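You operate a simulated robot arm through the tools that you are given. There is no shell and no other tool.

You run a simulated robot arm. Do the job below in one go: nothing can be reset, and whatever is moved stays where it is left.

TASK
Wipe the dust off the goggles on the stand with the cloth pad.
Fine: the pad lies in the teal tray; damp it on the sponge first; pad back in, lid shut. What is to be rubbed or washed off counts as gone when no trace of it is left.

It is judged by the outcome, as a careful person would: the job done as asked, and still so three seconds after it is handed in. It fails if anything else is knocked over, pushed out of place, dropped, spilled or broken. Lids that push on must go on centred and level and be pressed home; caps that screw on are set level and turned clockwise until they are tight. Flat cloth is picked up by pressing the open fingertips on it (5 to 10 N) and closing them slowly along it; thin cloth reads only 2 to 8 mm in the jaws.

THE ROBOT
A 6-joint arm with a two-finger parallel gripper, fixed in place. Base frame: the origin is at the foot of the arm, x ahead of it, y to its left, z up; the work surface is at about z = 0. Units: m, degrees, N and s.
With the tool pointing down near the work surface it reaches from about 0.14 to 0.58 m from the base axis. Its first joint turns from -66.0 to 66.0 degrees. Payload 2.1 kg.
The tool frame sits at the grasp point between the pads (the TCP): z along the fingers, y along the line on which they close. The tips reach 0.03 m beyond it. Largest opening 0.094 m; finger width 0.028, thickness 0.01; the body of the gripper, 0.05 by 0.096 m, starts 0.055 m behind the TCP.
Orientation is that of the tool frame in the base frame, as a unit quaternion [x, y, z, w]. With the fingers straight down and closing along the base's y, the tool's x points along the base's -x, its y along +y and its z along -z.

THE INTERFACE
- The arm moves only by the tool play_rows. Its argument "motion" is a list of rows, each a list of 7 numbers: the shift along the tool's x, y, z in units of 40 mm (1.0 is 40 mm), then the turn, a rotation vector about the tool's x, y, z in units of 5 degrees (1.0 is 5 degrees), then the gripper command, from -1 (shut) to 1 (fully open), values between in proportion. In form: [[x, y, z, rx, ry, rz, hand], ...]. A call has 1 to 20 rows; each row shifts and turns the commanded pose from where the row before left it, along the tool's axes as they then stand. A call with a number of a shift or a turn outside -1 to 1 is refused whole. Rows are played at 5 a second. More than 0.05 m and 8.6 degrees between two rows, or a gripper value outside its range, and nothing of the call is played. Where a pose cannot be reached the arm comes as near as it can. A force on the tool above 40 N (or 10 N above the force at the start of the call, whichever is more), or a blocked arm, ends the call early, and 0.2 s more pass. The fingers move at their own pace (about 0.072 m/s each) and stop on an object; they squeeze with about 42 N. The grip force told is the motor's: it shows also when the fingers shut on nothing. Time passes only in rows, and 0.2 s behind the last, so rows that do not move let the fingers close. The reply holds the time, the measured pose of the TCP, the force on the tool along the base axes, the opening and the grip force, in the units named above and with some noise, with the torque about the TCP (base axes, N m) and any sound that the robot's microphone picked up.
- Cameras (640 x 400 px; columns grow to the right, rows downward): "scene" is fixed at [0.0519, -0.3676, 0.494]; the picture's right is [0.81, -0.59, 0.00], its down [-0.29, -0.40, -0.87] and it looks along [0.51, 0.70, -0.50] (base axes); focal length 308 px, centre (320, 200). "wrist" rides on the gripper at [0.076, 0.014, -0.102] in the tool frame; the picture's right is [-0.18, 0.98, 0.00], its down [-0.75, -0.14, -0.64] and it looks along [-0.63, -0.12, 0.77] (tool axes); focal length 243 px, centre (320, 200). There is no depth. A picture from a camera that has moved, and an enlarged one, comes with that camera's place and axes in the base frame and with its lens.
- get_image(camera): a new picture of that camera. It takes no simulated time.
- inspect(camera, box): a new picture of the part [left, top, right, bottom] of that camera's present view, enlarged. It takes no simulated time.
- hand_in(): hands the job in; it is judged then, once.

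Places have to be worked out from the pictures, the camera data and where the tool is seen. Open the gripper and draw the arm clear of the work before you hand the job in, unless the task says otherwise.

The tools are called after ">>>" by a JSON object that holds its "fn" and its "kwargs". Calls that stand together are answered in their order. play_rows: Moves the arm, as the interface text tells. Its arguments: {"type":"object","properties":{"motion":{"type":"array","items":{"type":"array","items":{"type":"number"}}}},"required":["motion"]} The other tools are called the same way: get_image (camera) takes a picture; inspect (camera, box) takes an enlarged picture of a part of a camera's view; hand_in () hands the job in.

At the start:

```text
time: 0.0
tcp_pos: [0.2959, -0.0334, 0.298]
orientation: [0.001, 1.0, 0.0, 0.0]
wrist_force: [-0.2, -0.7, -1.2]
torque: [-0.03, 0.04, 0.0]
finger_gap: 0.0939
grip_force: 0.0
```

scene: 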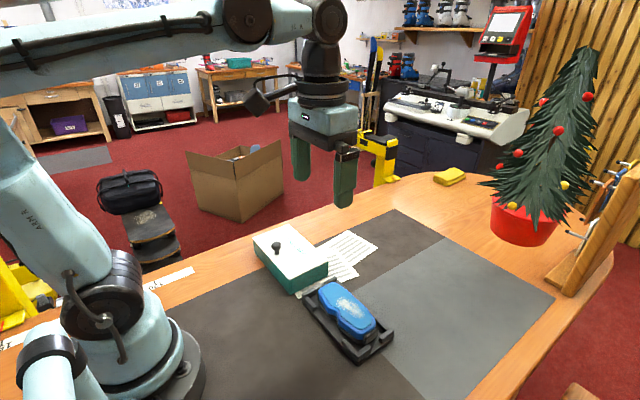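
wrist: 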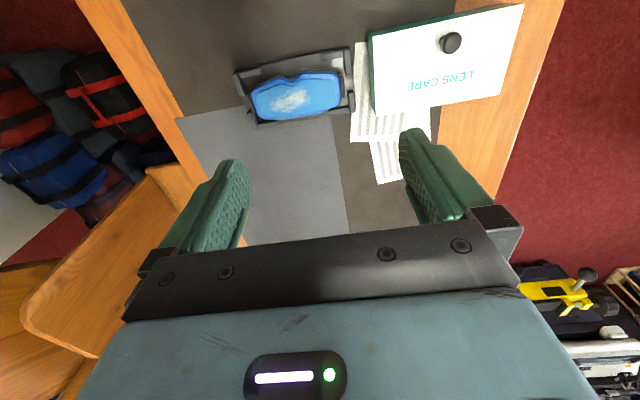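

I start by looking at both views enlarged to locate the tray, lid, goggles and sponge.

>>> {"fn": "inspect", "kwargs": {"camera": "scene", "box": [220, 200, 480, 380]}}

>>> {"fn": "inspect", "kwargs": {"camera": "wrist", "box": [200, 0, 540, 210]}}

>>> {"fn": "inspect", "kwargs": {"camera": "scene", "box": [400, 130, 520, 220]}}

```text
2.22 times, centred on (350, 290) of scene
camera zoom: at [0.0519, -0.3676, 0.494], right [0.81, -0.59, 0.0], down [-0.29, -0.4, -0.87], along [0.51, 0.7, -0.5], focal length 684 px, centre (253, 0)
```

zoom: 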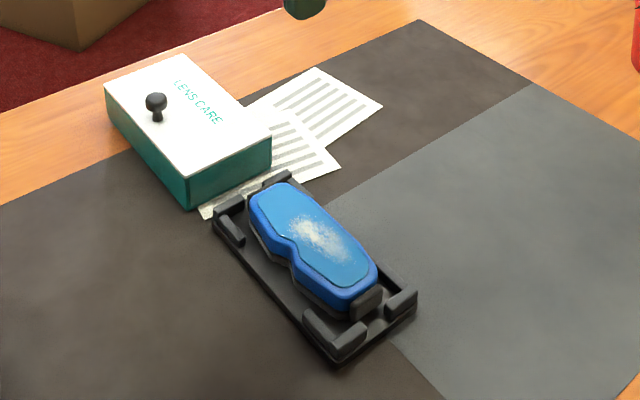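

```text
1.88 times, centred on (370, 105) of wrist
camera zoom: at [0.2204, -0.0189, 0.4005], right [0.19, 0.98, 0.0], down [0.75, -0.14, 0.64], along [0.63, -0.12, -0.77], focal length 457 px, centre (226, 379)
```

zoom: 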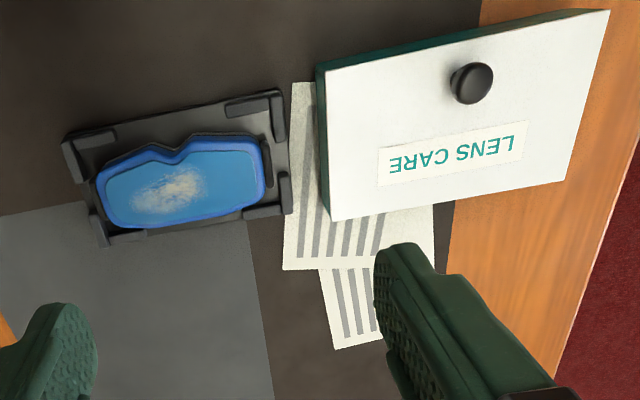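

```text
4.44 times, centred on (460, 175) of scene
camera zoom: at [0.0519, -0.3676, 0.494], right [0.81, -0.59, 0.0], down [-0.29, -0.4, -0.87], along [0.51, 0.7, -0.5], focal length 1368 px, centre (-302, 311)
```

zoom: 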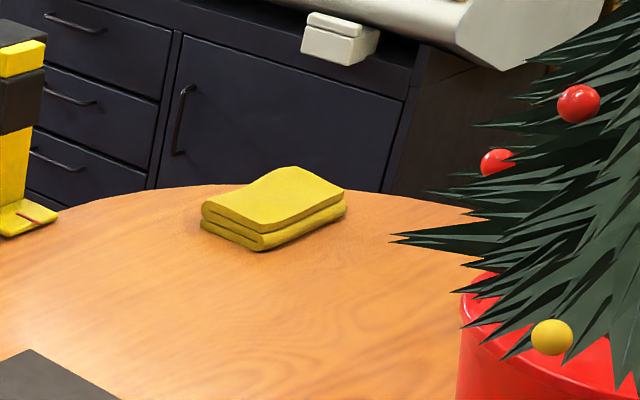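

The box labelled LENS CARE (lid about x 0.27–0.37, y 0.04–0.21, top about z 0.04) has an off-centre knob near (0.292, 0.127). The goggles with dust are near (0.325, -0.083). I turn the tool by -90° first so that the fingers close along base x on the knob.

>>> {"fn": "play_rows", "kwargs": {"motion": [[0, 0, 0, 0, 0, -1, 1], [0, 0, 0, 0, 0, -1, 1], [0, 0, 0, 0, 0, -1, 1], [0, 0, 0, 0, 0, -1, 1], [0, 0, 0, 0, 0, -1, 1], [0, 0, 0, 0, 0, -1, 1], [0, 0, 0, 0, 0, -1, 1], [0, 0, 0, 0, 0, -1, 1], [0, 0, 0, 0, 0, -1, 1], [0, 0, 0, 0, 0, -1, 1], [0, 0, 0, 0, 0, -1, 1], [0, 0, 0, 0, 0, -1, 1], [0, 0, 0, 0, 0, -1, 1], [0, 0, 0, 0, 0, -1, 1], [0, 0, 0, 0, 0, -1, 1], [0, 0, 0, 0, 0, -1, 1], [0, 0, 0, 0, 0, -1, 1], [0, 0, 0, 0, 0, -1, 1]]}}

```text
time: 3.8
tcp_pos: [0.2966, -0.0337, 0.2978]
orientation: [0.707, -0.707, 0.0, 0.0]
wrist_force: [-0.5, -0.9, 0.6]
torque: [-0.03, 0.01, -0.01]
finger_gap: 0.0943
grip_force: 0.1
```

The tool now has x along base -y and y along base -x. I take a wrist picture to locate the knob more exactly.

>>> {"fn": "get_image", "kwargs": {"camera": "wrist"}}

>>> {"fn": "get_image", "kwargs": {"camera": "scene"}}

```text
taken
camera wrist: at [0.2819, -0.1095, 0.4002], right [-0.98, 0.18, 0.0], down [0.14, 0.75, 0.64], along [0.12, 0.63, -0.77], focal length 243 px, centre (320, 200)
```

wrist: 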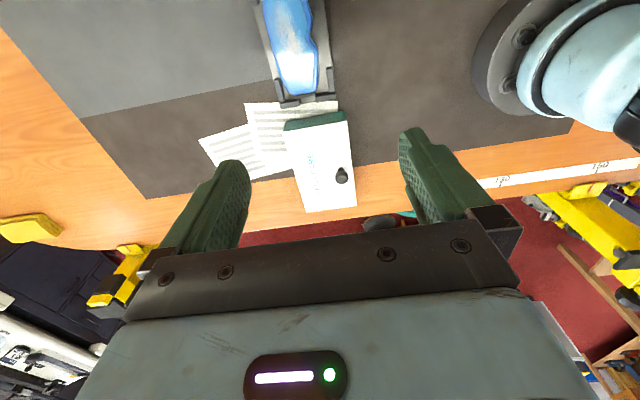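

```text
taken
```

scene: 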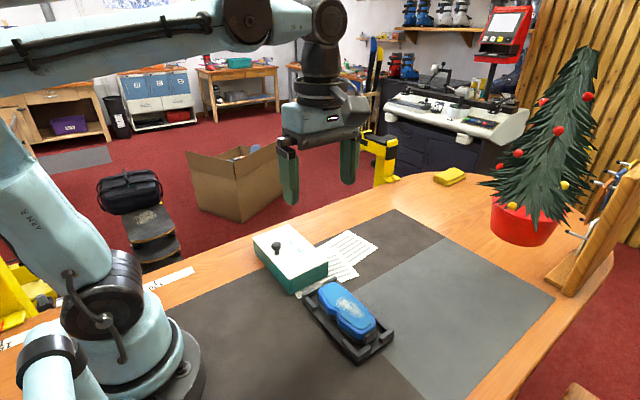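

The knob shows near (0.290, 0.124). I move above it and come down to about z 0.16 for a closer look.

>>> {"fn": "play_rows", "kwargs": {"motion": [[-1, 0.04, 0, 0, 0, 0, 0.3], [-1, 0.04, 0, 0, 0, 0, 0.3], [-1, 0.04, 0, 0, 0, 0, 0.3], [-0.95, 0.04, 0, 0, 0, 0, 0.3], [0, 0, 1, 0, 0, 0, 0.3], [0, 0, 1, 0, 0, 0, 0.3], [0, 0, 1, 0, 0, 0, 0.3], [0, 0, 0.5, 0, 0, 0, 0.3], [0, 0, 0, 0, 0, 0, 0.3]]}}

>>> {"fn": "get_image", "kwargs": {"camera": "wrist"}}

>>> {"fn": "inspect", "kwargs": {"camera": "scene", "box": [220, 160, 420, 300]}}

```text
time: 5.8
tcp_pos: [0.2905, 0.1239, 0.1568]
orientation: [-0.706, 0.708, 0.0, -0.001]
wrist_force: [0.0, 0.5, 0.3]
torque: [0.01, 0.0, -0.01]
finger_gap: 0.0609
grip_force: 0.2
```

```text
taken
camera wrist: at [0.2763, 0.0479, 0.261], right [-0.98, 0.19, 0.0], down [0.14, 0.75, 0.64], along [0.12, 0.63, -0.77], focal length 243 px, centre (320, 200)
```

wrist: 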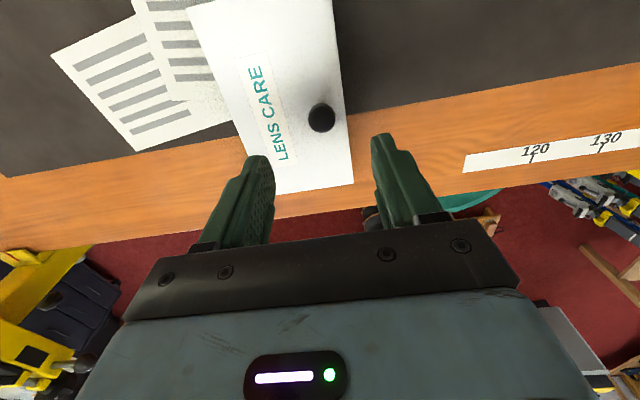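

```text
2.86 times, centred on (320, 230) of scene
camera zoom: at [0.0519, -0.3676, 0.494], right [0.81, -0.59, 0.0], down [-0.29, -0.4, -0.87], along [0.51, 0.7, -0.5], focal length 879 px, centre (320, 114)
```

zoom: 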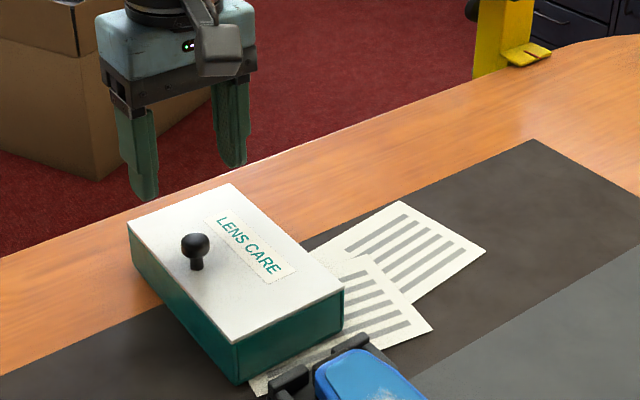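

The knob's ball sits at about (0.290, 0.124, 0.066), and the lid top is at about z 0.042. I descend to TCP z ≈ 0.079 (tips at about 0.049) and close on the ball.

>>> {"fn": "play_rows", "kwargs": {"motion": [[0, 0, 0.7, 0, 0, 0, 0.3], [0, 0, 0.7, 0, 0, 0, 0.3], [0, 0, 0.35, 0, 0, 0, 0.3], [0, 0, 0.2, 0, 0, 0, 0.3], [0, 0, 0, 0, 0, 0, 0.3], [0, 0, 0, 0, 0, 0, 0.0], [0, 0, 0, 0, 0, 0, -0.3], [0, 0, 0, 0, 0, 0, -0.5], [0, 0, 0, 0, 0, 0, -0.7], [0, 0, 0, 0, 0, 0, -1], [0, 0, 0, 0, 0, 0, -1], [0, 0, 0, 0, 0, 0, -1]]}}

>>> {"fn": "inspect", "kwargs": {"camera": "scene", "box": [220, 160, 420, 300]}}

>>> {"fn": "get_image", "kwargs": {"camera": "wrist"}}

```text
time: 8.4
tcp_pos: [0.29, 0.1238, 0.0814]
orientation: [-0.707, 0.707, 0.0, 0.0]
wrist_force: [1.1, -1.0, -0.1]
torque: [0.05, -0.03, 0.0]
finger_gap: 0.021
grip_force: 42.0
```

```text
2.86 times, centred on (320, 230) of scene
camera zoom: at [0.0519, -0.3676, 0.494], right [0.81, -0.59, 0.0], down [-0.29, -0.4, -0.87], along [0.51, 0.7, -0.5], focal length 879 px, centre (320, 114)
```

zoom: 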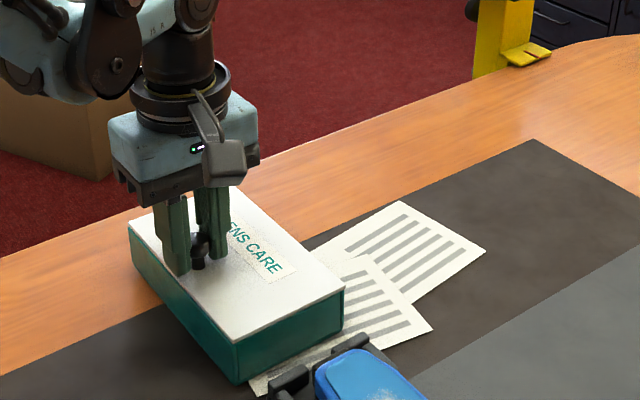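

```text
taken
camera wrist: at [0.2755, 0.0483, 0.1831], right [-0.98, 0.19, 0.0], down [0.14, 0.75, 0.64], along [0.12, 0.63, -0.77], focal length 243 px, centre (320, 200)
```

wrist: 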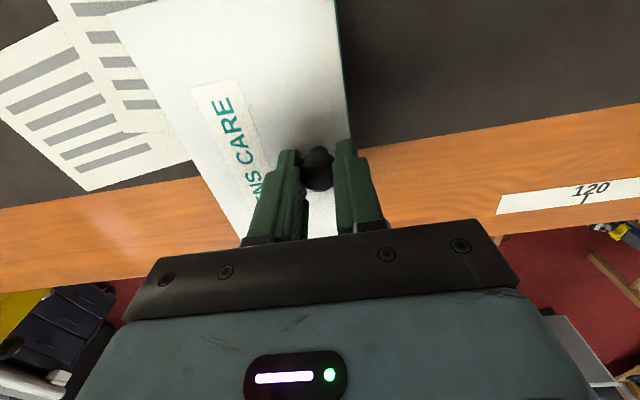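

The knob is held (21 mm, 42 N) with the TCP at z 0.0814 while the lid is seated. I lift slowly to see whether it sticks and whether it stays level.

>>> {"fn": "play_rows", "kwargs": {"motion": [[0, 0, -0.1, 0, 0, 0, -1], [0, 0, -0.1, 0, 0, 0, -1], [0, 0, -0.15, 0, 0, 0, -1], [0, 0, -0.2, 0, 0, 0, -1], [0, 0, -0.3, 0, 0, 0, -1], [0, 0, -0.4, 0, 0, 0, -1], [0, 0, 0, 0, 0, 0, -1]]}}

>>> {"fn": "inspect", "kwargs": {"camera": "scene", "box": [220, 160, 420, 300]}}

>>> {"fn": "get_image", "kwargs": {"camera": "wrist"}}

```text
time: 10.0
tcp_pos: [0.2893, 0.1247, 0.1304]
orientation: [-0.707, 0.707, 0.001, 0.0]
wrist_force: [-0.1, 0.6, -16.9]
torque: [0.23, 0.37, 0.02]
finger_gap: 0.0207
grip_force: 42.2
```

```text
2.86 times, centred on (320, 230) of scene
camera zoom: at [0.0519, -0.3676, 0.494], right [0.81, -0.59, 0.0], down [-0.29, -0.4, -0.87], along [0.51, 0.7, -0.5], focal length 879 px, centre (320, 114)
```

zoom: 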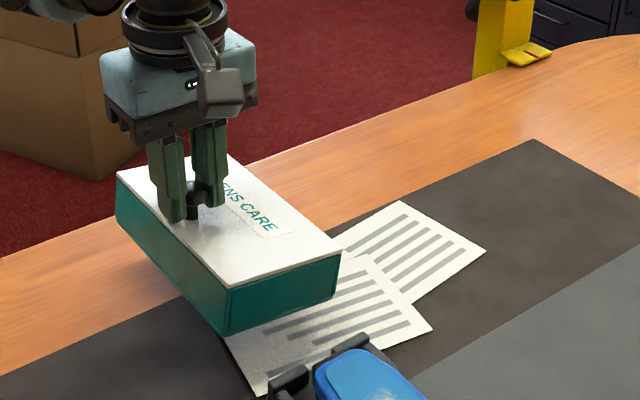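

```text
taken
camera wrist: at [0.2759, 0.0479, 0.233], right [-0.98, 0.19, 0.0], down [0.14, 0.75, 0.64], along [0.12, 0.63, -0.77], focal length 243 px, centre (320, 200)
```

wrist: 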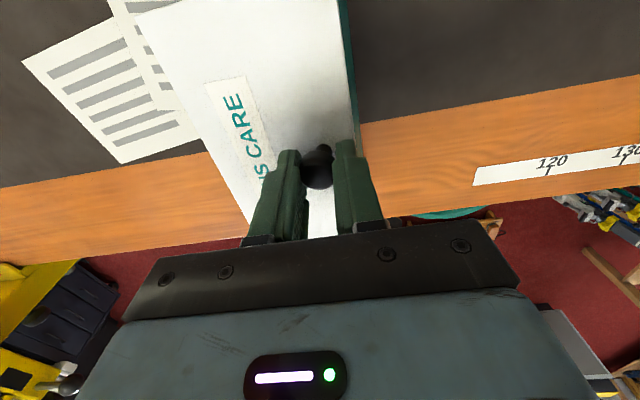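

The whole box came up with the lid (about 17 N), so the lid is not a loose lift-off one. With the knob near its front edge it is probably hinged at the far side. I lower the box gently back to exactly where it was.

>>> {"fn": "play_rows", "kwargs": {"motion": [[0, 0, 0.3, 0, 0, 0, -1], [0, 0, 0.3, 0, 0, 0, -1], [0, 0, 0.25, 0, 0, 0, -1], [0, 0, 0.15, 0, 0, 0, -1], [0, 0, 0.1, 0, 0, 0, -1], [0, 0, 0.08, 0, 0, 0, -1], [0, 0, 0, 0, 0, 0, -1]]}}

>>> {"fn": "inspect", "kwargs": {"camera": "scene", "box": [220, 160, 420, 300]}}

```text
time: 11.5
tcp_pos: [0.2919, 0.1243, 0.0843]
orientation: [-0.706, 0.708, -0.001, -0.001]
wrist_force: [0.5, 0.3, 4.8]
torque: [-0.01, 0.0, -0.01]
finger_gap: 0.0207
grip_force: 42.0
stopped in row 7: the force on the tool passed its limit at 44 N (the readings are from after the stop); the commanded pose is now the measured one
```

```text
2.86 times, centred on (320, 230) of scene
camera zoom: at [0.0518, -0.3677, 0.4939], right [0.81, -0.59, 0.0], down [-0.29, -0.4, -0.87], along [0.51, 0.7, -0.5], focal length 879 px, centre (320, 114)
```

zoom: 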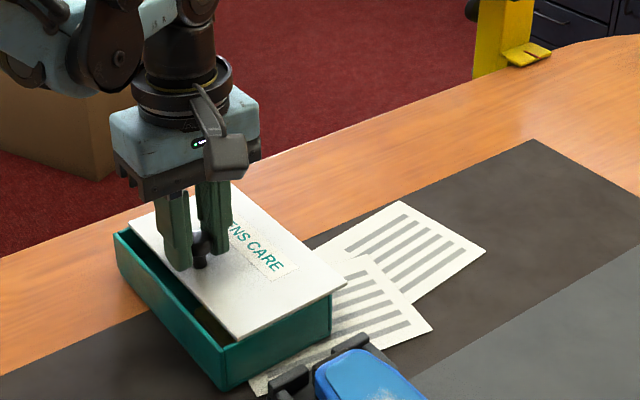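

Now the lid has come off its fit. It rests on the rim, about 3 mm high, while the tray stands on the table slightly shifted towards the base. I raise the lid gently and watch whether the tray stays down.

>>> {"fn": "play_rows", "kwargs": {"motion": [[0, 0, -0.1, 0, 0, 0, -1], [0, 0, -0.15, 0, 0, 0, -1], [0, 0, -0.2, 0, 0, 0, -1], [0, 0, -0.2, 0, 0, 0, -1], [0, 0, 0, 0, 0, 0, -1]]}}

>>> {"fn": "inspect", "kwargs": {"camera": "scene", "box": [220, 160, 420, 300]}}

>>> {"fn": "get_image", "kwargs": {"camera": "wrist"}}

```text
time: 12.7
tcp_pos: [0.2921, 0.1251, 0.1097]
orientation: [-0.706, 0.708, 0.0, -0.001]
wrist_force: [0.9, 0.7, -16.7]
torque: [0.28, 0.31, -0.01]
finger_gap: 0.0208
grip_force: 42.3
```

```text
2.86 times, centred on (320, 230) of scene
camera zoom: at [0.0519, -0.3676, 0.494], right [0.81, -0.59, 0.0], down [-0.29, -0.4, -0.87], along [0.51, 0.7, -0.5], focal length 879 px, centre (320, 114)
```

zoom: 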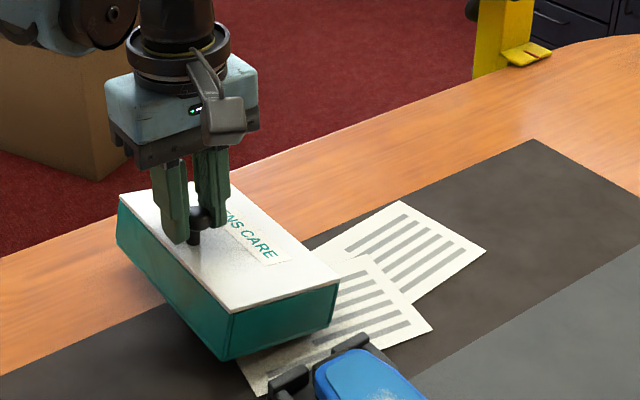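

```text
taken
camera wrist: at [0.2772, 0.049, 0.2126], right [-0.98, 0.19, 0.0], down [0.14, 0.75, 0.64], along [0.12, 0.63, -0.77], focal length 243 px, centre (320, 200)
```

wrist: 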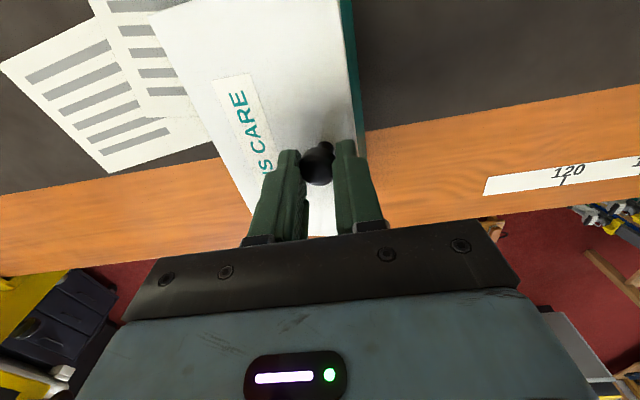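

The tray is hanging on the lid again, tilted about 11° with its far (+x) side down, and it has slid back closed under the lid. When it stood on the table the lid was displaced about 14 mm along +x, which suggests a sliding lid. I look closely before I set it down level.

>>> {"fn": "inspect", "kwargs": {"camera": "scene", "box": [250, 200, 350, 290]}}

>>> {"fn": "inspect", "kwargs": {"camera": "wrist", "box": [80, 0, 400, 250]}}

```text
4.44 times, centred on (300, 245) of scene
camera zoom: at [0.0519, -0.3676, 0.494], right [0.81, -0.59, 0.0], down [-0.29, -0.4, -0.87], along [0.51, 0.7, -0.5], focal length 1368 px, centre (409, 0)
```

zoom: 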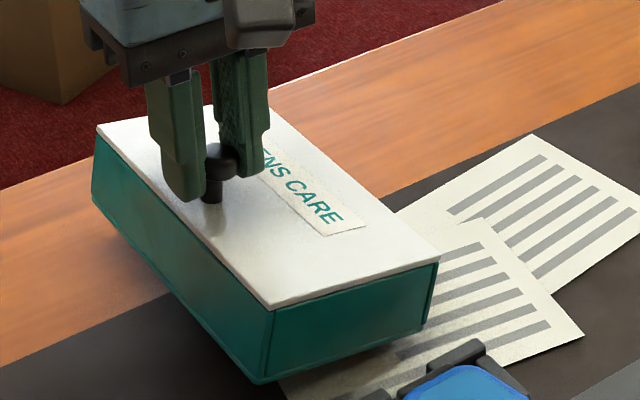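

```text
1.60 times, centred on (240, 125) of wrist
camera zoom: at [0.2772, 0.049, 0.2126], right [-0.98, 0.19, 0.0], down [0.14, 0.75, 0.64], along [0.12, 0.63, -0.77], focal length 388 px, centre (448, 320)
```

zoom: 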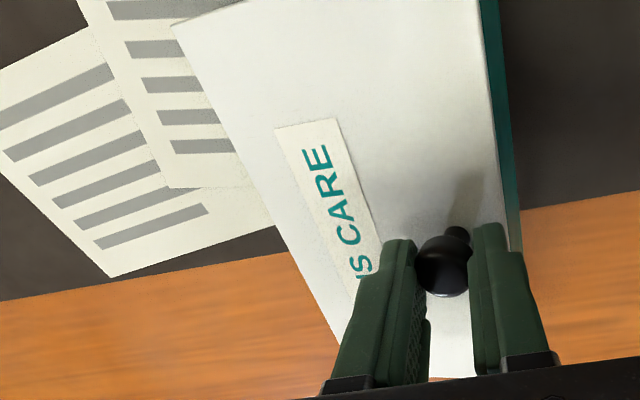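

The tray is tilted about 11.2° about base y. I turn the tool +11° about its x to level it, shift it about 5 mm towards -x, and check before lowering.

>>> {"fn": "play_rows", "kwargs": {"motion": [[0, 0.07, -0.05, 0, 0, 0, -1], [0, 0.07, -0.05, 0.5, 0, 0, -1], [0, 0, 0, 0.6, 0, 0, -1], [0, 0, 0, 0.6, 0, 0, -1], [0, 0, 0, 0.5, 0, 0, -1], [0, 0, 0, 0, 0, 0, -1]]}}

>>> {"fn": "inspect", "kwargs": {"camera": "scene", "box": [250, 200, 350, 290]}}

>>> {"fn": "get_image", "kwargs": {"camera": "wrist"}}

```text
time: 14.1
tcp_pos: [0.2864, 0.1246, 0.1141]
orientation: [-0.703, 0.705, -0.069, 0.068]
wrist_force: [-0.1, 0.5, -17.2]
torque: [0.26, 0.35, -0.03]
finger_gap: 0.0212
grip_force: 42.4
```

```text
4.44 times, centred on (300, 245) of scene
camera zoom: at [0.0519, -0.3676, 0.494], right [0.81, -0.59, 0.0], down [-0.29, -0.4, -0.87], along [0.51, 0.7, -0.5], focal length 1368 px, centre (409, 0)
```

zoom: 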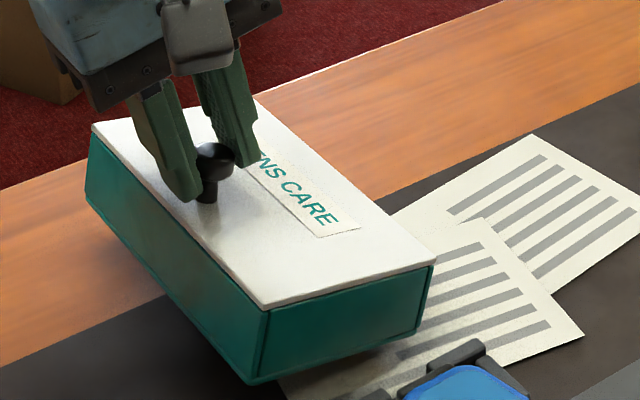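

```text
taken
camera wrist: at [0.252, 0.0485, 0.2117], right [-0.96, 0.19, -0.19], down [0.02, 0.75, 0.66], along [0.26, 0.63, -0.73], focal length 243 px, centre (320, 200)
```

wrist: 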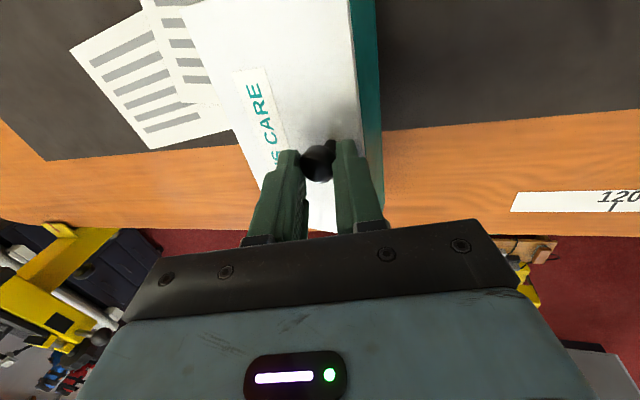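

The knob's ball just turned in the fingers, so the tray keeps hanging about 12° down at its far edge (far bottom edge now near x 0.354, z 0.014). I shift it so that edge is at its original x ≈ 0.371 and lower it to the first touch. After that I roll the tray flat around that edge.

>>> {"fn": "play_rows", "kwargs": {"motion": [[0, -0.2, 0.04, 0, 0, 0, -1], [0, -0.2, 0.04, 0, 0, 0, -1], [0, 0, 0, 0, 0, 0, -1], [0, 0.02, 0.1, 0, 0, 0, -1], [0, 0.02, 0.1, 0, 0, 0, -1], [0, 0, 0, 0, 0, 0, -1]]}}

>>> {"fn": "inspect", "kwargs": {"camera": "scene", "box": [250, 200, 350, 290]}}

```text
time: 15.5
tcp_pos: [0.3027, 0.1245, 0.105]
orientation: [-0.703, 0.704, -0.068, 0.067]
wrist_force: [-1.6, 3.7, -5.8]
torque: [-0.41, -0.26, 0.03]
finger_gap: 0.0209
grip_force: 42.1
```

```text
4.44 times, centred on (300, 245) of scene
camera zoom: at [0.0519, -0.3676, 0.494], right [0.81, -0.59, 0.0], down [-0.29, -0.4, -0.87], along [0.51, 0.7, -0.5], focal length 1368 px, centre (409, 0)
```

zoom: 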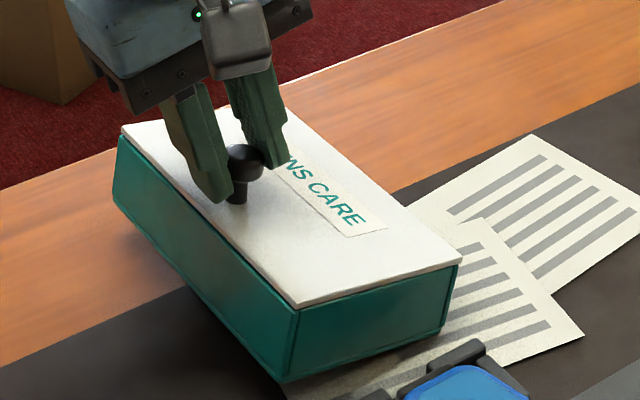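

The far bottom edge now touches at about x 0.371, right where it was at the start. I roll the tray flat around that edge by going down and towards -x together.

>>> {"fn": "play_rows", "kwargs": {"motion": [[0, 0.076, 0.049, 0, 0, 0, -1], [0, 0.076, 0.049, 0, 0, 0, -1], [0, 0.076, 0.049, 0, 0, 0, -1], [0, 0.076, 0.049, 0, 0, 0, -1], [0, 0.076, 0.049, 0, 0, 0, -1], [0, 0, 0, 0, 0, 0, -1]]}}

>>> {"fn": "inspect", "kwargs": {"camera": "scene", "box": [250, 200, 350, 290]}}

```text
time: 16.9
tcp_pos: [0.2882, 0.1239, 0.0932]
orientation: [-0.702, 0.705, -0.068, 0.066]
wrist_force: [0.6, -1.5, -11.3]
torque: [0.18, 0.0, -0.08]
finger_gap: 0.0208
grip_force: 42.0
```

```text
4.44 times, centred on (300, 245) of scene
camera zoom: at [0.0519, -0.3676, 0.494], right [0.81, -0.59, 0.0], down [-0.29, -0.4, -0.87], along [0.51, 0.7, -0.5], focal length 1368 px, centre (409, 0)
```

zoom: 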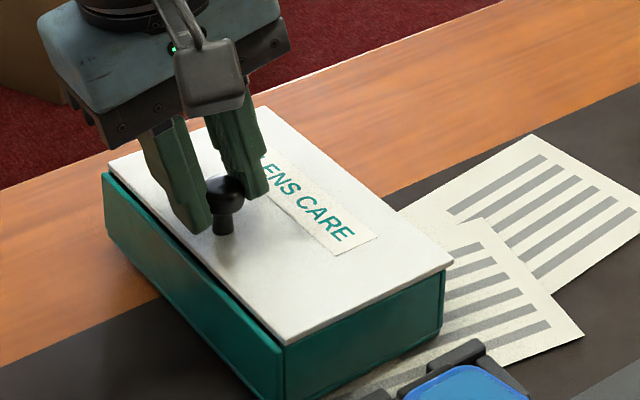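

The load is still 11 N, about what the near side of the tray would weigh while it pivots on its far edge. I look more closely at the gap at the near side.

>>> {"fn": "inspect", "kwargs": {"camera": "scene", "box": [262, 225, 330, 305]}}

>>> {"fn": "get_image", "kwargs": {"camera": "wrist"}}

```text
5.00 times, centred on (296, 265) of scene
camera zoom: at [0.0519, -0.3676, 0.494], right [0.81, -0.59, 0.0], down [-0.29, -0.4, -0.87], along [0.51, 0.7, -0.5], focal length 1539 px, centre (440, -125)
```

zoom: 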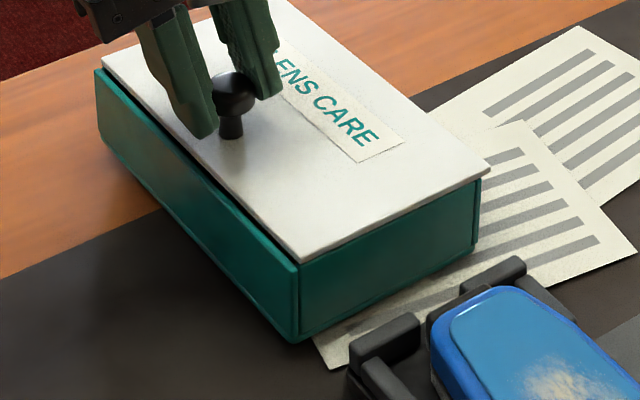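

```text
taken
camera wrist: at [0.255, 0.0477, 0.1915], right [-0.96, 0.19, -0.19], down [0.02, 0.76, 0.66], along [0.26, 0.63, -0.73], focal length 243 px, centre (320, 200)
```

wrist: 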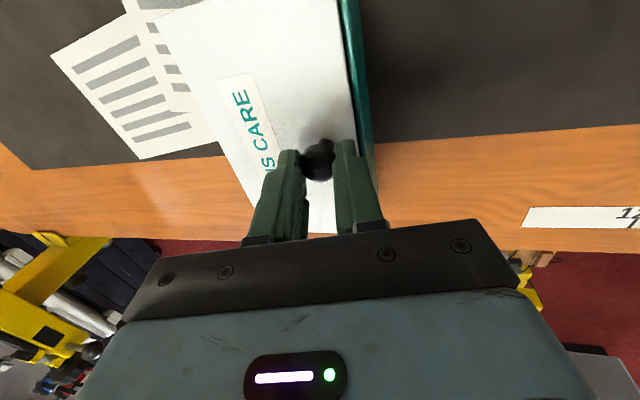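

The lid is level and about 5 mm displaced along +x relative to the tray, which fits a sliding lid. The tray's near edge is almost down, so I lower straight down until the load is off.

>>> {"fn": "play_rows", "kwargs": {"motion": [[0, 0.008, 0.04, 0, 0, 0, -1], [0, 0.008, 0.04, 0, 0, 0, -1], [0, 0.008, 0.04, 0, 0, 0, -1], [0, 0, 0, 0, 0, 0, -1]]}}

>>> {"fn": "inspect", "kwargs": {"camera": "scene", "box": [262, 225, 330, 305]}}

```text
time: 17.7
tcp_pos: [0.2915, 0.1228, 0.0901]
orientation: [-0.702, 0.705, -0.071, 0.067]
wrist_force: [0.6, -0.6, 4.6]
torque: [0.21, -0.02, -0.02]
finger_gap: 0.0208
grip_force: 41.9
stopped in row 4: the force on the tool passed its limit at 45 N (the readings are from after the stop); the commanded pose is now the measured one
```

```text
5.00 times, centred on (296, 265) of scene
camera zoom: at [0.0518, -0.3676, 0.4939], right [0.81, -0.59, 0.0], down [-0.29, -0.4, -0.87], along [0.51, 0.7, -0.5], focal length 1539 px, centre (440, -125)
```

zoom: 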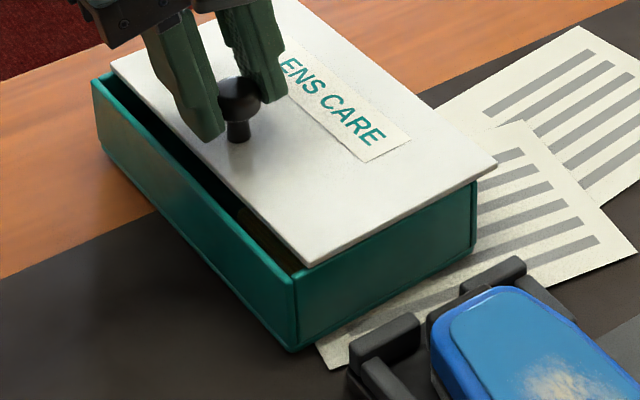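

The tray stands flat with its front corner at about (0.272, 0.039), close to the original (0.275, 0.039). The lid is simply slid about 12 mm open along +x. I let go of the knob, bring the tool upright and look again.

>>> {"fn": "play_rows", "kwargs": {"motion": [[0, 0, 0, 0, 0, 0, -0.3], [0, 0, 0, 0, 0, 0, 0.1], [0, -0.05, -0.25, 0, 0, 0, 0.1], [0, 0, -0.25, -0.7, 0, 0, 0.1], [0, 0, -0.2, -0.8, 0, 0, 0.1], [0, 0, 0, -0.74, 0, 0, 0.1], [0, 0, 0, 0, 0, 0, 0.1]]}}

>>> {"fn": "inspect", "kwargs": {"camera": "scene", "box": [240, 200, 340, 300]}}

>>> {"fn": "get_image", "kwargs": {"camera": "wrist"}}

```text
time: 19.3
tcp_pos: [0.2873, 0.1233, 0.1172]
orientation: [-0.706, 0.708, -0.002, -0.001]
wrist_force: [0.0, -0.1, -0.3]
torque: [-0.02, -0.01, -0.01]
finger_gap: 0.0518
grip_force: 0.0
```

```text
4.00 times, centred on (290, 250) of scene
camera zoom: at [0.0519, -0.3676, 0.494], right [0.81, -0.59, 0.0], down [-0.29, -0.4, -0.87], along [0.51, 0.7, -0.5], focal length 1231 px, centre (440, 0)
```

zoom: 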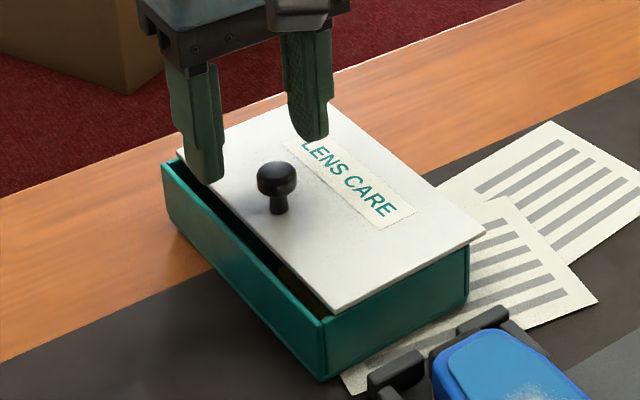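

```text
taken
camera wrist: at [0.2733, 0.048, 0.2207], right [-0.98, 0.19, 0.0], down [0.14, 0.76, 0.64], along [0.12, 0.63, -0.77], focal length 243 px, centre (320, 200)
```

wrist: 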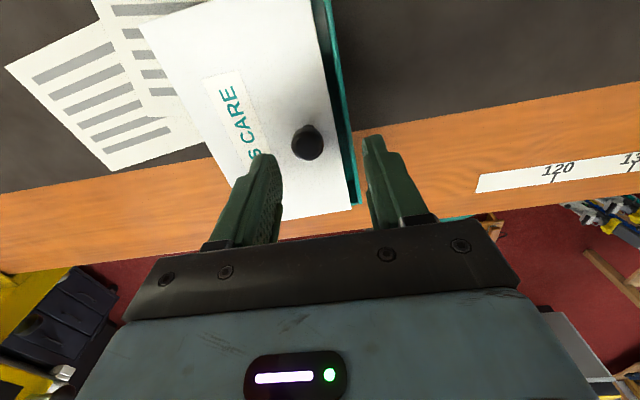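

The knob is now at about (0.297, 0.122), and the lid sits about 8–12 mm further along +x, slightly yawed. I straddle the knob loosely and push it gently along +x to see whether the lid slides in guides.

>>> {"fn": "play_rows", "kwargs": {"motion": [[0.03, -0.24, 0, 0, 0, 0, 0.1], [0, 0, 0.4, 0, 0, 0, 0.1], [0, 0, 0.4, 0, 0, 0, 0.1], [0, 0, 0.13, 0, 0, 0, 0.1], [0, 0, 0, 0, 0, 0, -0.35], [0, 0, 0, 0, 0, 0, -0.35], [0, -0.15, 0, 0, 0, 0, -0.35], [0, -0.15, 0, 0, 0, 0, -0.35], [0, -0.15, 0, 0, 0, 0, -0.35], [0, -0.15, 0, 0, 0, 0, -0.35], [0, 0, 0, 0, 0, 0, -0.35]]}}

>>> {"fn": "inspect", "kwargs": {"camera": "scene", "box": [240, 200, 340, 300]}}

>>> {"fn": "get_image", "kwargs": {"camera": "wrist"}}

```text
time: 21.7
tcp_pos: [0.3206, 0.1223, 0.0812]
orientation: [-0.706, 0.708, -0.002, -0.001]
wrist_force: [-0.1, -0.6, 0.2]
torque: [-0.01, -0.04, 0.03]
finger_gap: 0.0312
grip_force: 0.4
```

```text
4.00 times, centred on (290, 250) of scene
camera zoom: at [0.0519, -0.3676, 0.494], right [0.81, -0.59, 0.0], down [-0.29, -0.4, -0.87], along [0.51, 0.7, -0.5], focal length 1231 px, centre (440, 0)
```

zoom: 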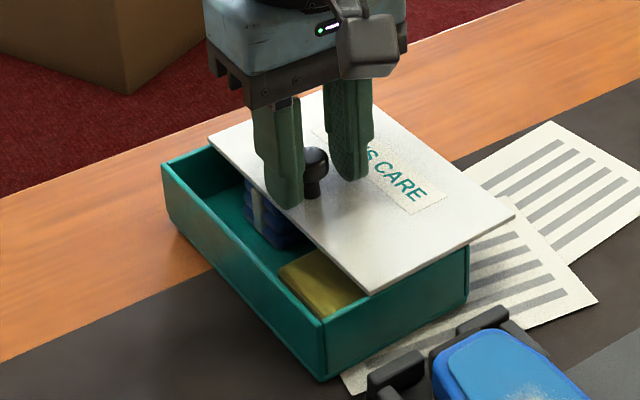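

```text
taken
camera wrist: at [0.3071, 0.0467, 0.1838], right [-0.98, 0.19, 0.0], down [0.14, 0.76, 0.64], along [0.12, 0.63, -0.77], focal length 243 px, centre (320, 200)
```

wrist: 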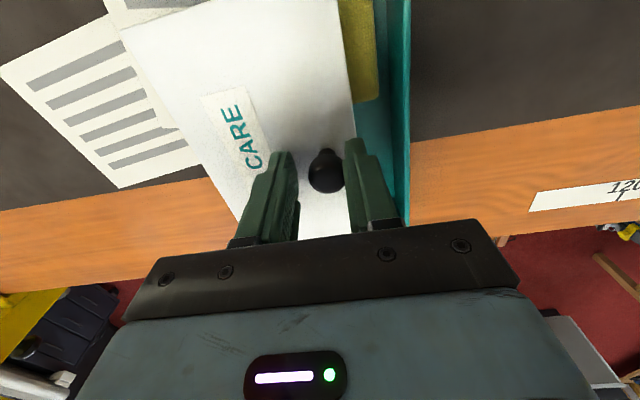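

The lid slides freely along +x and the tray stays put. Inside I see the yellow sponge at the -y end and a blue pad behind it. I grip the knob and lift only a few millimetres to test whether the lid is now free.

>>> {"fn": "play_rows", "kwargs": {"motion": [[0, 0.12, 0, 0, 0, 0, -0.35], [0, 0, 0, 0, 0, 0, -0.6], [0, 0, 0, 0, 0, 0, -1], [0, 0, 0, 0, 0, 0, -1], [0, 0, -0.05, 0, 0, 0, -1], [0, 0, -0.05, 0, 0, 0, -1], [0, 0, -0.05, 0, 0, 0, -1], [0, 0, 0, 0, 0, 0, -1]]}}

>>> {"fn": "inspect", "kwargs": {"camera": "scene", "box": [240, 200, 340, 300]}}

```text
time: 23.5
tcp_pos: [0.3178, 0.1223, 0.0862]
orientation: [-0.707, 0.708, -0.001, -0.002]
wrist_force: [-0.2, -0.1, -17.9]
torque: [0.22, -0.01, 0.01]
finger_gap: 0.0211
grip_force: 42.0
```

```text
4.00 times, centred on (290, 250) of scene
camera zoom: at [0.0519, -0.3676, 0.494], right [0.81, -0.59, 0.0], down [-0.29, -0.4, -0.87], along [0.51, 0.7, -0.5], focal length 1231 px, centre (440, 0)
```

zoom: 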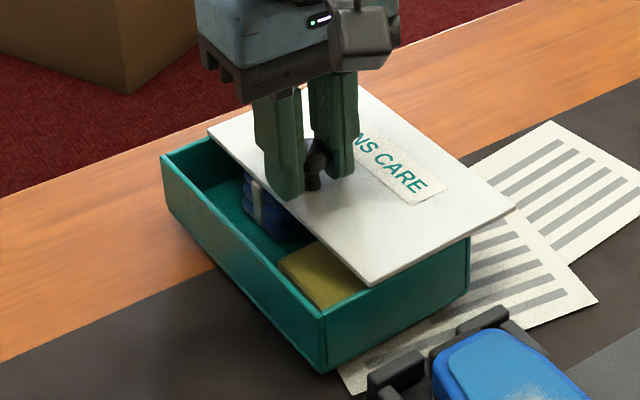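

The load jumped to 18 N with the tray rising again, so the lid runs in rails: it slides and does not lift off. I set it back down the same 6 mm and release.

>>> {"fn": "play_rows", "kwargs": {"motion": [[0, 0, 0.04, 0, 0, 0, -1], [0, 0, 0.04, 0, 0, 0, -1], [0, 0, 0.03, 0, 0, 0, -1], [0, 0, 0, 0, 0, 0, -1], [0, 0, 0, 0, 0, 0, -0.6], [0, 0, 0, 0, 0, 0, -0.35], [0, 0, 0, 0, 0, 0, -0.35]]}}

>>> {"fn": "inspect", "kwargs": {"camera": "scene", "box": [240, 200, 340, 300]}}

```text
time: 25.1
tcp_pos: [0.3179, 0.123, 0.0815]
orientation: [-0.706, 0.708, -0.002, -0.001]
wrist_force: [-0.3, 0.5, -0.3]
torque: [-0.05, -0.01, 0.03]
finger_gap: 0.0306
grip_force: 0.1
```

```text
4.00 times, centred on (290, 250) of scene
camera zoom: at [0.0519, -0.3676, 0.494], right [0.81, -0.59, 0.0], down [-0.29, -0.4, -0.87], along [0.51, 0.7, -0.5], focal length 1231 px, centre (440, 0)
```

zoom: 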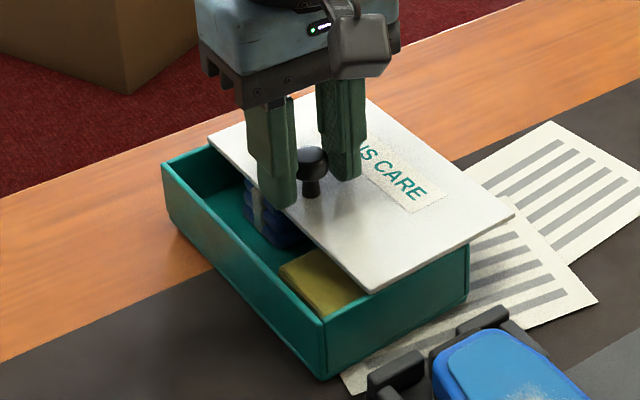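

The tray is back down flat in the same place. I keep sliding the lid along +x with the straddled knob, in small steps.

>>> {"fn": "play_rows", "kwargs": {"motion": [[0, -0.15, 0, 0, 0, 0, -0.35], [0, -0.15, 0, 0, 0, 0, -0.35], [0, -0.15, 0, 0, 0, 0, -0.35], [0, -0.15, 0, 0, 0, 0, -0.35], [0, -0.15, 0, 0, 0, 0, -0.35], [0, -0.15, 0, 0, 0, 0, -0.35], [0, -0.1, 0, 0, 0, 0, -0.35], [0, 0, 0, 0, 0, 0, -0.35]]}}

>>> {"fn": "inspect", "kwargs": {"camera": "scene", "box": [240, 200, 360, 300]}}

```text
time: 26.9
tcp_pos: [0.3564, 0.1208, 0.0813]
orientation: [-0.706, 0.708, -0.001, -0.001]
wrist_force: [-0.1, 0.8, -0.4]
torque: [0.05, 0.01, 0.01]
finger_gap: 0.0309
grip_force: 0.1
```

```text
4.00 times, centred on (300, 250) of scene
camera zoom: at [0.0519, -0.3676, 0.494], right [0.81, -0.59, 0.0], down [-0.29, -0.4, -0.87], along [0.51, 0.7, -0.5], focal length 1231 px, centre (400, 0)
```

zoom: 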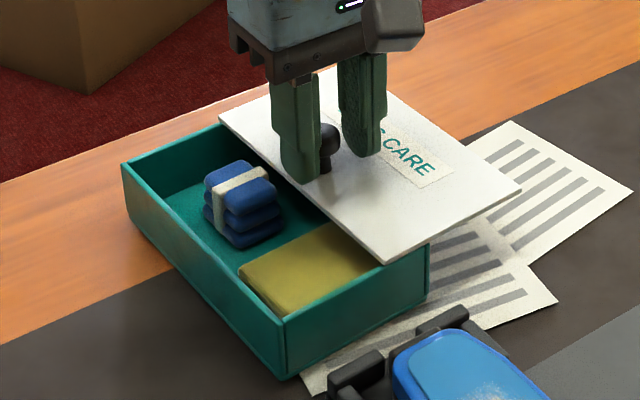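

The lid keeps sliding without tipping. The pad (a strapped blue stack) is near (0.312, 0.15) and the sponge is at the -y end. I slide the lid about 25 mm further to get good room.

>>> {"fn": "play_rows", "kwargs": {"motion": [[0, -0.15, 0, 0, 0, 0, -0.35], [0, -0.15, 0, 0, 0, 0, -0.35], [0, -0.15, 0, 0, 0, 0, -0.35], [0, -0.15, 0, 0, 0, 0, -0.35], [0, 0, 0, 0, 0, 0, -0.35]]}}

>>> {"fn": "inspect", "kwargs": {"camera": "scene", "box": [240, 200, 360, 300]}}

```text
time: 28.1
tcp_pos: [0.3812, 0.1211, 0.0835]
orientation: [-0.706, 0.708, -0.001, -0.001]
wrist_force: [-7.3, 0.7, 2.2]
torque: [0.02, 0.21, 0.03]
finger_gap: 0.0354
grip_force: 4.0
```

```text
4.00 times, centred on (300, 250) of scene
camera zoom: at [0.0518, -0.3677, 0.494], right [0.81, -0.59, 0.0], down [-0.29, -0.4, -0.87], along [0.51, 0.7, -0.5], focal length 1231 px, centre (400, 0)
```

zoom: 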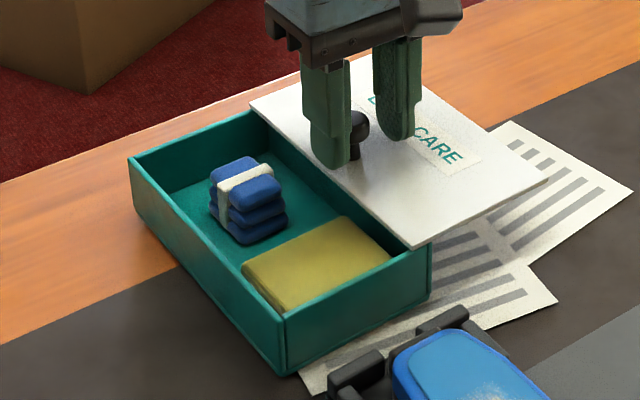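

The lid has reached its stop (7 N reaction), with the tray almost fully open. I back off slightly and check whether the tray moved.

>>> {"fn": "play_rows", "kwargs": {"motion": [[0, 0.1, 0, 0, 0, 0, -0.3], [0, 0.06, 0, 0, 0, 0, -0.2], [0, 0, 0, 0, 0, 0, -0.2]]}}

>>> {"fn": "inspect", "kwargs": {"camera": "scene", "box": [240, 200, 360, 300]}}

>>> {"fn": "get_image", "kwargs": {"camera": "wrist"}}

```text
time: 28.9
tcp_pos: [0.3737, 0.1222, 0.0815]
orientation: [-0.706, 0.708, -0.001, -0.001]
wrist_force: [0.0, 0.0, 0.7]
torque: [0.0, 0.0, 0.01]
finger_gap: 0.0377
grip_force: 0.0
```

```text
4.00 times, centred on (300, 250) of scene
camera zoom: at [0.0519, -0.3676, 0.494], right [0.81, -0.59, 0.0], down [-0.29, -0.4, -0.87], along [0.51, 0.7, -0.5], focal length 1231 px, centre (400, 0)
```

zoom: 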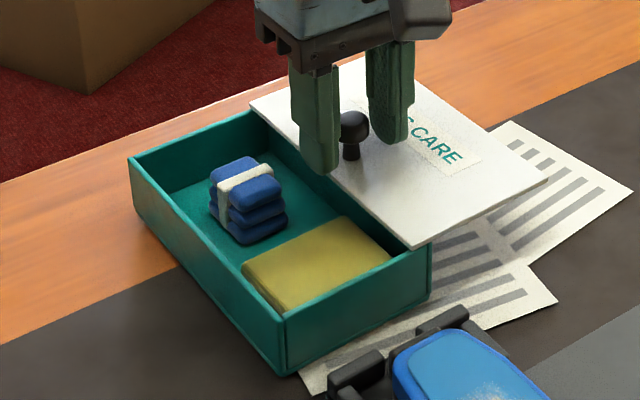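

```text
taken
camera wrist: at [0.3598, 0.0465, 0.1854], right [-0.98, 0.19, 0.0], down [0.14, 0.76, 0.64], along [0.12, 0.63, -0.77], focal length 243 px, centre (320, 200)
```

wrist: 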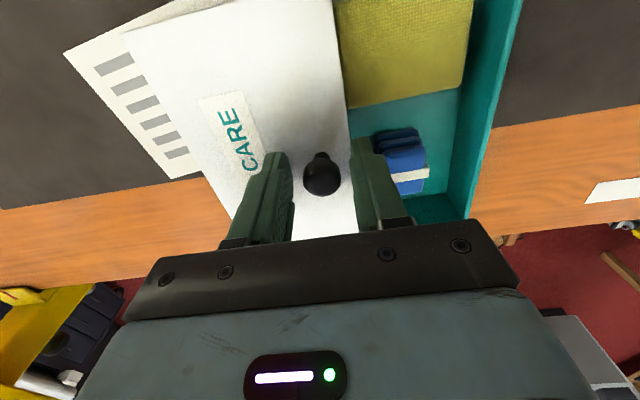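

The tray is now at (0.276, 0.040)–(0.271, 0.211) along its near edge, so it is practically at its original place, and the lid is open 83 mm. I rise and move back for a clear wrist view into the tray.

>>> {"fn": "play_rows", "kwargs": {"motion": [[0, 0, -0.5, 0, 0, 0, 0], [0, 0, -1, 0, 0, 0, 0], [0, 0, -1, 0, 0, 0, 0], [0.9, 0.45, -0.5, 0, 0, 0, 0], [0.9, 0.4, 0, 0, 0, 0, 0], [0.7, 0.4, 0, 0, 0, 0, 0], [0, 0, 0, 0, 0, 0, 0]]}}

>>> {"fn": "get_image", "kwargs": {"camera": "wrist"}}

>>> {"fn": "inspect", "kwargs": {"camera": "scene", "box": [240, 190, 370, 300]}}

```text
time: 30.5
tcp_pos: [0.325, 0.0234, 0.2005]
orientation: [-0.707, 0.708, -0.001, 0.0]
wrist_force: [-0.7, -0.2, 0.0]
torque: [0.02, -0.02, 0.0]
finger_gap: 0.0471
grip_force: 0.0
```

```text
taken
camera wrist: at [0.3087, -0.0511, 0.3044], right [-0.98, 0.19, 0.0], down [0.14, 0.76, 0.64], along [0.12, 0.63, -0.77], focal length 243 px, centre (320, 200)
```

wrist: 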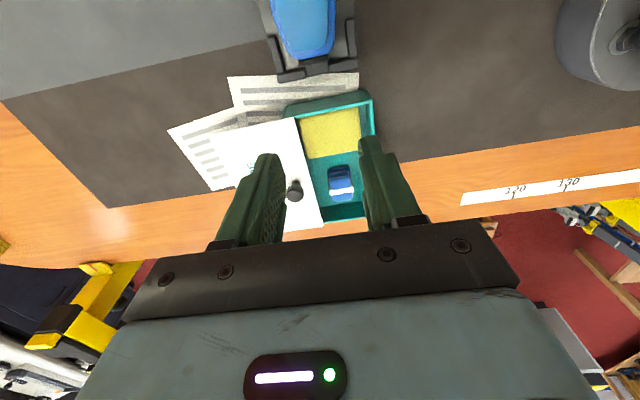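

```text
3.64 times, centred on (305, 245) of scene
camera zoom: at [0.0518, -0.3677, 0.494], right [0.81, -0.59, 0.0], down [-0.29, -0.4, -0.87], along [0.51, 0.7, -0.5], focal length 1119 px, centre (374, 36)
```

zoom: 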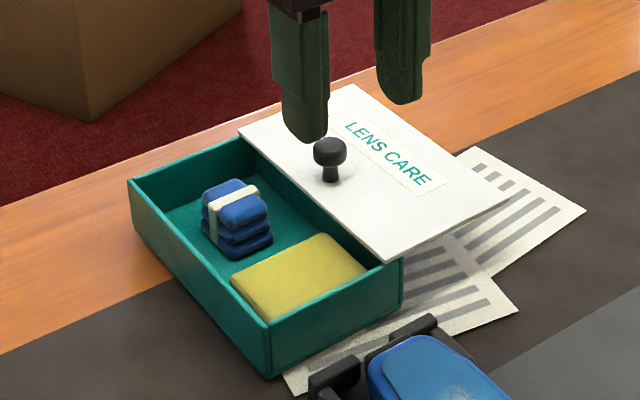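

>>> {"fn": "inspect", "kwargs": {"camera": "wrist", "box": [260, 70, 420, 240]}}

>>> {"fn": "inspect", "kwargs": {"camera": "scene", "box": [260, 225, 320, 280]}}

```text
2.35 times, centred on (340, 155) of wrist
camera zoom: at [0.3087, -0.0511, 0.3044], right [-0.98, 0.19, 0.0], down [0.14, 0.76, 0.64], along [0.12, 0.63, -0.77], focal length 571 px, centre (273, 306)
```

zoom: 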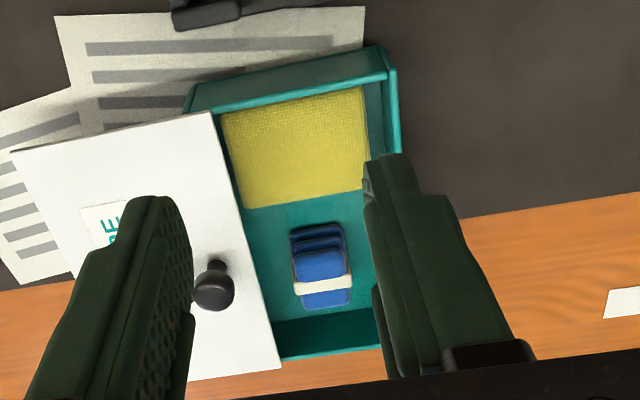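

```text
7.27 times, centred on (290, 252) of scene
camera zoom: at [0.0518, -0.3677, 0.494], right [0.81, -0.59, 0.0], down [-0.29, -0.4, -0.87], along [0.51, 0.7, -0.5], focal length 2239 px, centre (538, -182)
```

zoom: 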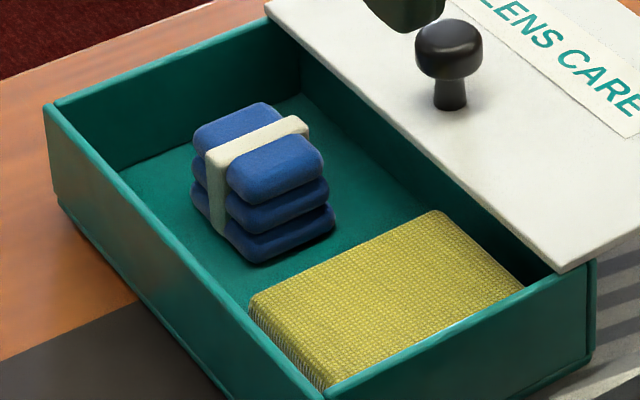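

The pad's footprint is about x 0.305–0.338, y 0.138–0.178, with its top near z 0.032. The lid edge is near x 0.354, so I will grip it along base y. I turn the tool back by +90°.

>>> {"fn": "play_rows", "kwargs": {"motion": [[0, 0, 0, 0, 0, 1, 0.3], [0, 0, 0, 0, 0, 1, 0.3], [0, 0, 0, 0, 0, 1, 0.3], [0, 0, 0, 0, 0, 1, 0.3], [0, 0, 0, 0, 0, 1, 0.3], [0, 0, 0, 0, 0, 1, 0.3], [0, 0, 0, 0, 0, 1, 0.3], [0, 0, 0, 0, 0, 1, 0.3], [0, 0, 0, 0, 0, 1, 0.3], [0, 0, 0, 0, 0, 1, 0.3], [0, 0, 0, 0, 0, 1, 0.3], [0, 0, 0, 0, 0, 1, 0.3], [0, 0, 0, 0, 0, 1, 0.3], [0, 0, 0, 0, 0, 1, 0.3], [0, 0, 0, 0, 0, 1, 0.3], [0, 0, 0, 0, 0, 1, 0.3], [0, 0, 0, 0, 0, 1, 0.3], [0, 0, 0, 0, 0, 1, 0.3], [0, 0, 0, 0, 0, 0, 0.3]]}}

>>> {"fn": "get_image", "kwargs": {"camera": "wrist"}}

```text
time: 34.5
tcp_pos: [0.3249, 0.0228, 0.2022]
orientation: [0.001, 1.0, -0.002, 0.0]
wrist_force: [0.4, 0.3, 0.5]
torque: [-0.01, -0.04, -0.01]
finger_gap: 0.061
grip_force: 0.1
```

```text
taken
camera wrist: at [0.2479, 0.0378, 0.3046], right [0.19, 0.98, 0.0], down [0.75, -0.14, 0.64], along [0.63, -0.12, -0.77], focal length 243 px, centre (320, 200)
```

wrist: 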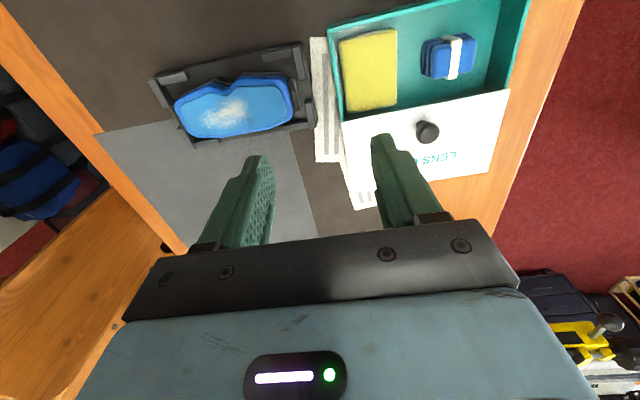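

>>> {"fn": "inspect", "kwargs": {"camera": "wrist", "box": [310, 0, 540, 160]}}

>>> {"fn": "inspect", "kwargs": {"camera": "wrist", "box": [140, 30, 340, 160]}}

```text
2.50 times, centred on (425, 80) of wrist
camera zoom: at [0.2479, 0.0378, 0.3046], right [0.19, 0.98, 0.0], down [0.75, -0.14, 0.64], along [0.63, -0.12, -0.77], focal length 606 px, centre (58, 500)
```

zoom: 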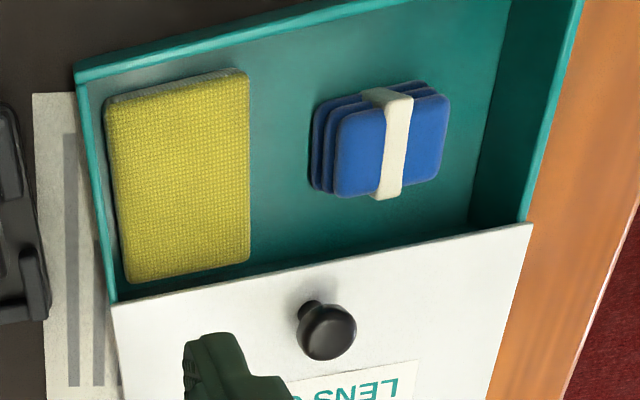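

```text
3.08 times, centred on (240, 95) of wrist
camera zoom: at [0.2479, 0.0378, 0.3046], right [0.19, 0.98, 0.0], down [0.75, -0.14, 0.64], along [0.63, -0.12, -0.77], focal length 746 px, centre (566, 523)
```

zoom: 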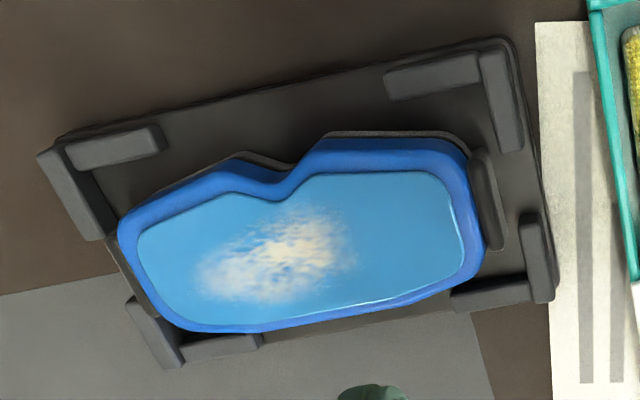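

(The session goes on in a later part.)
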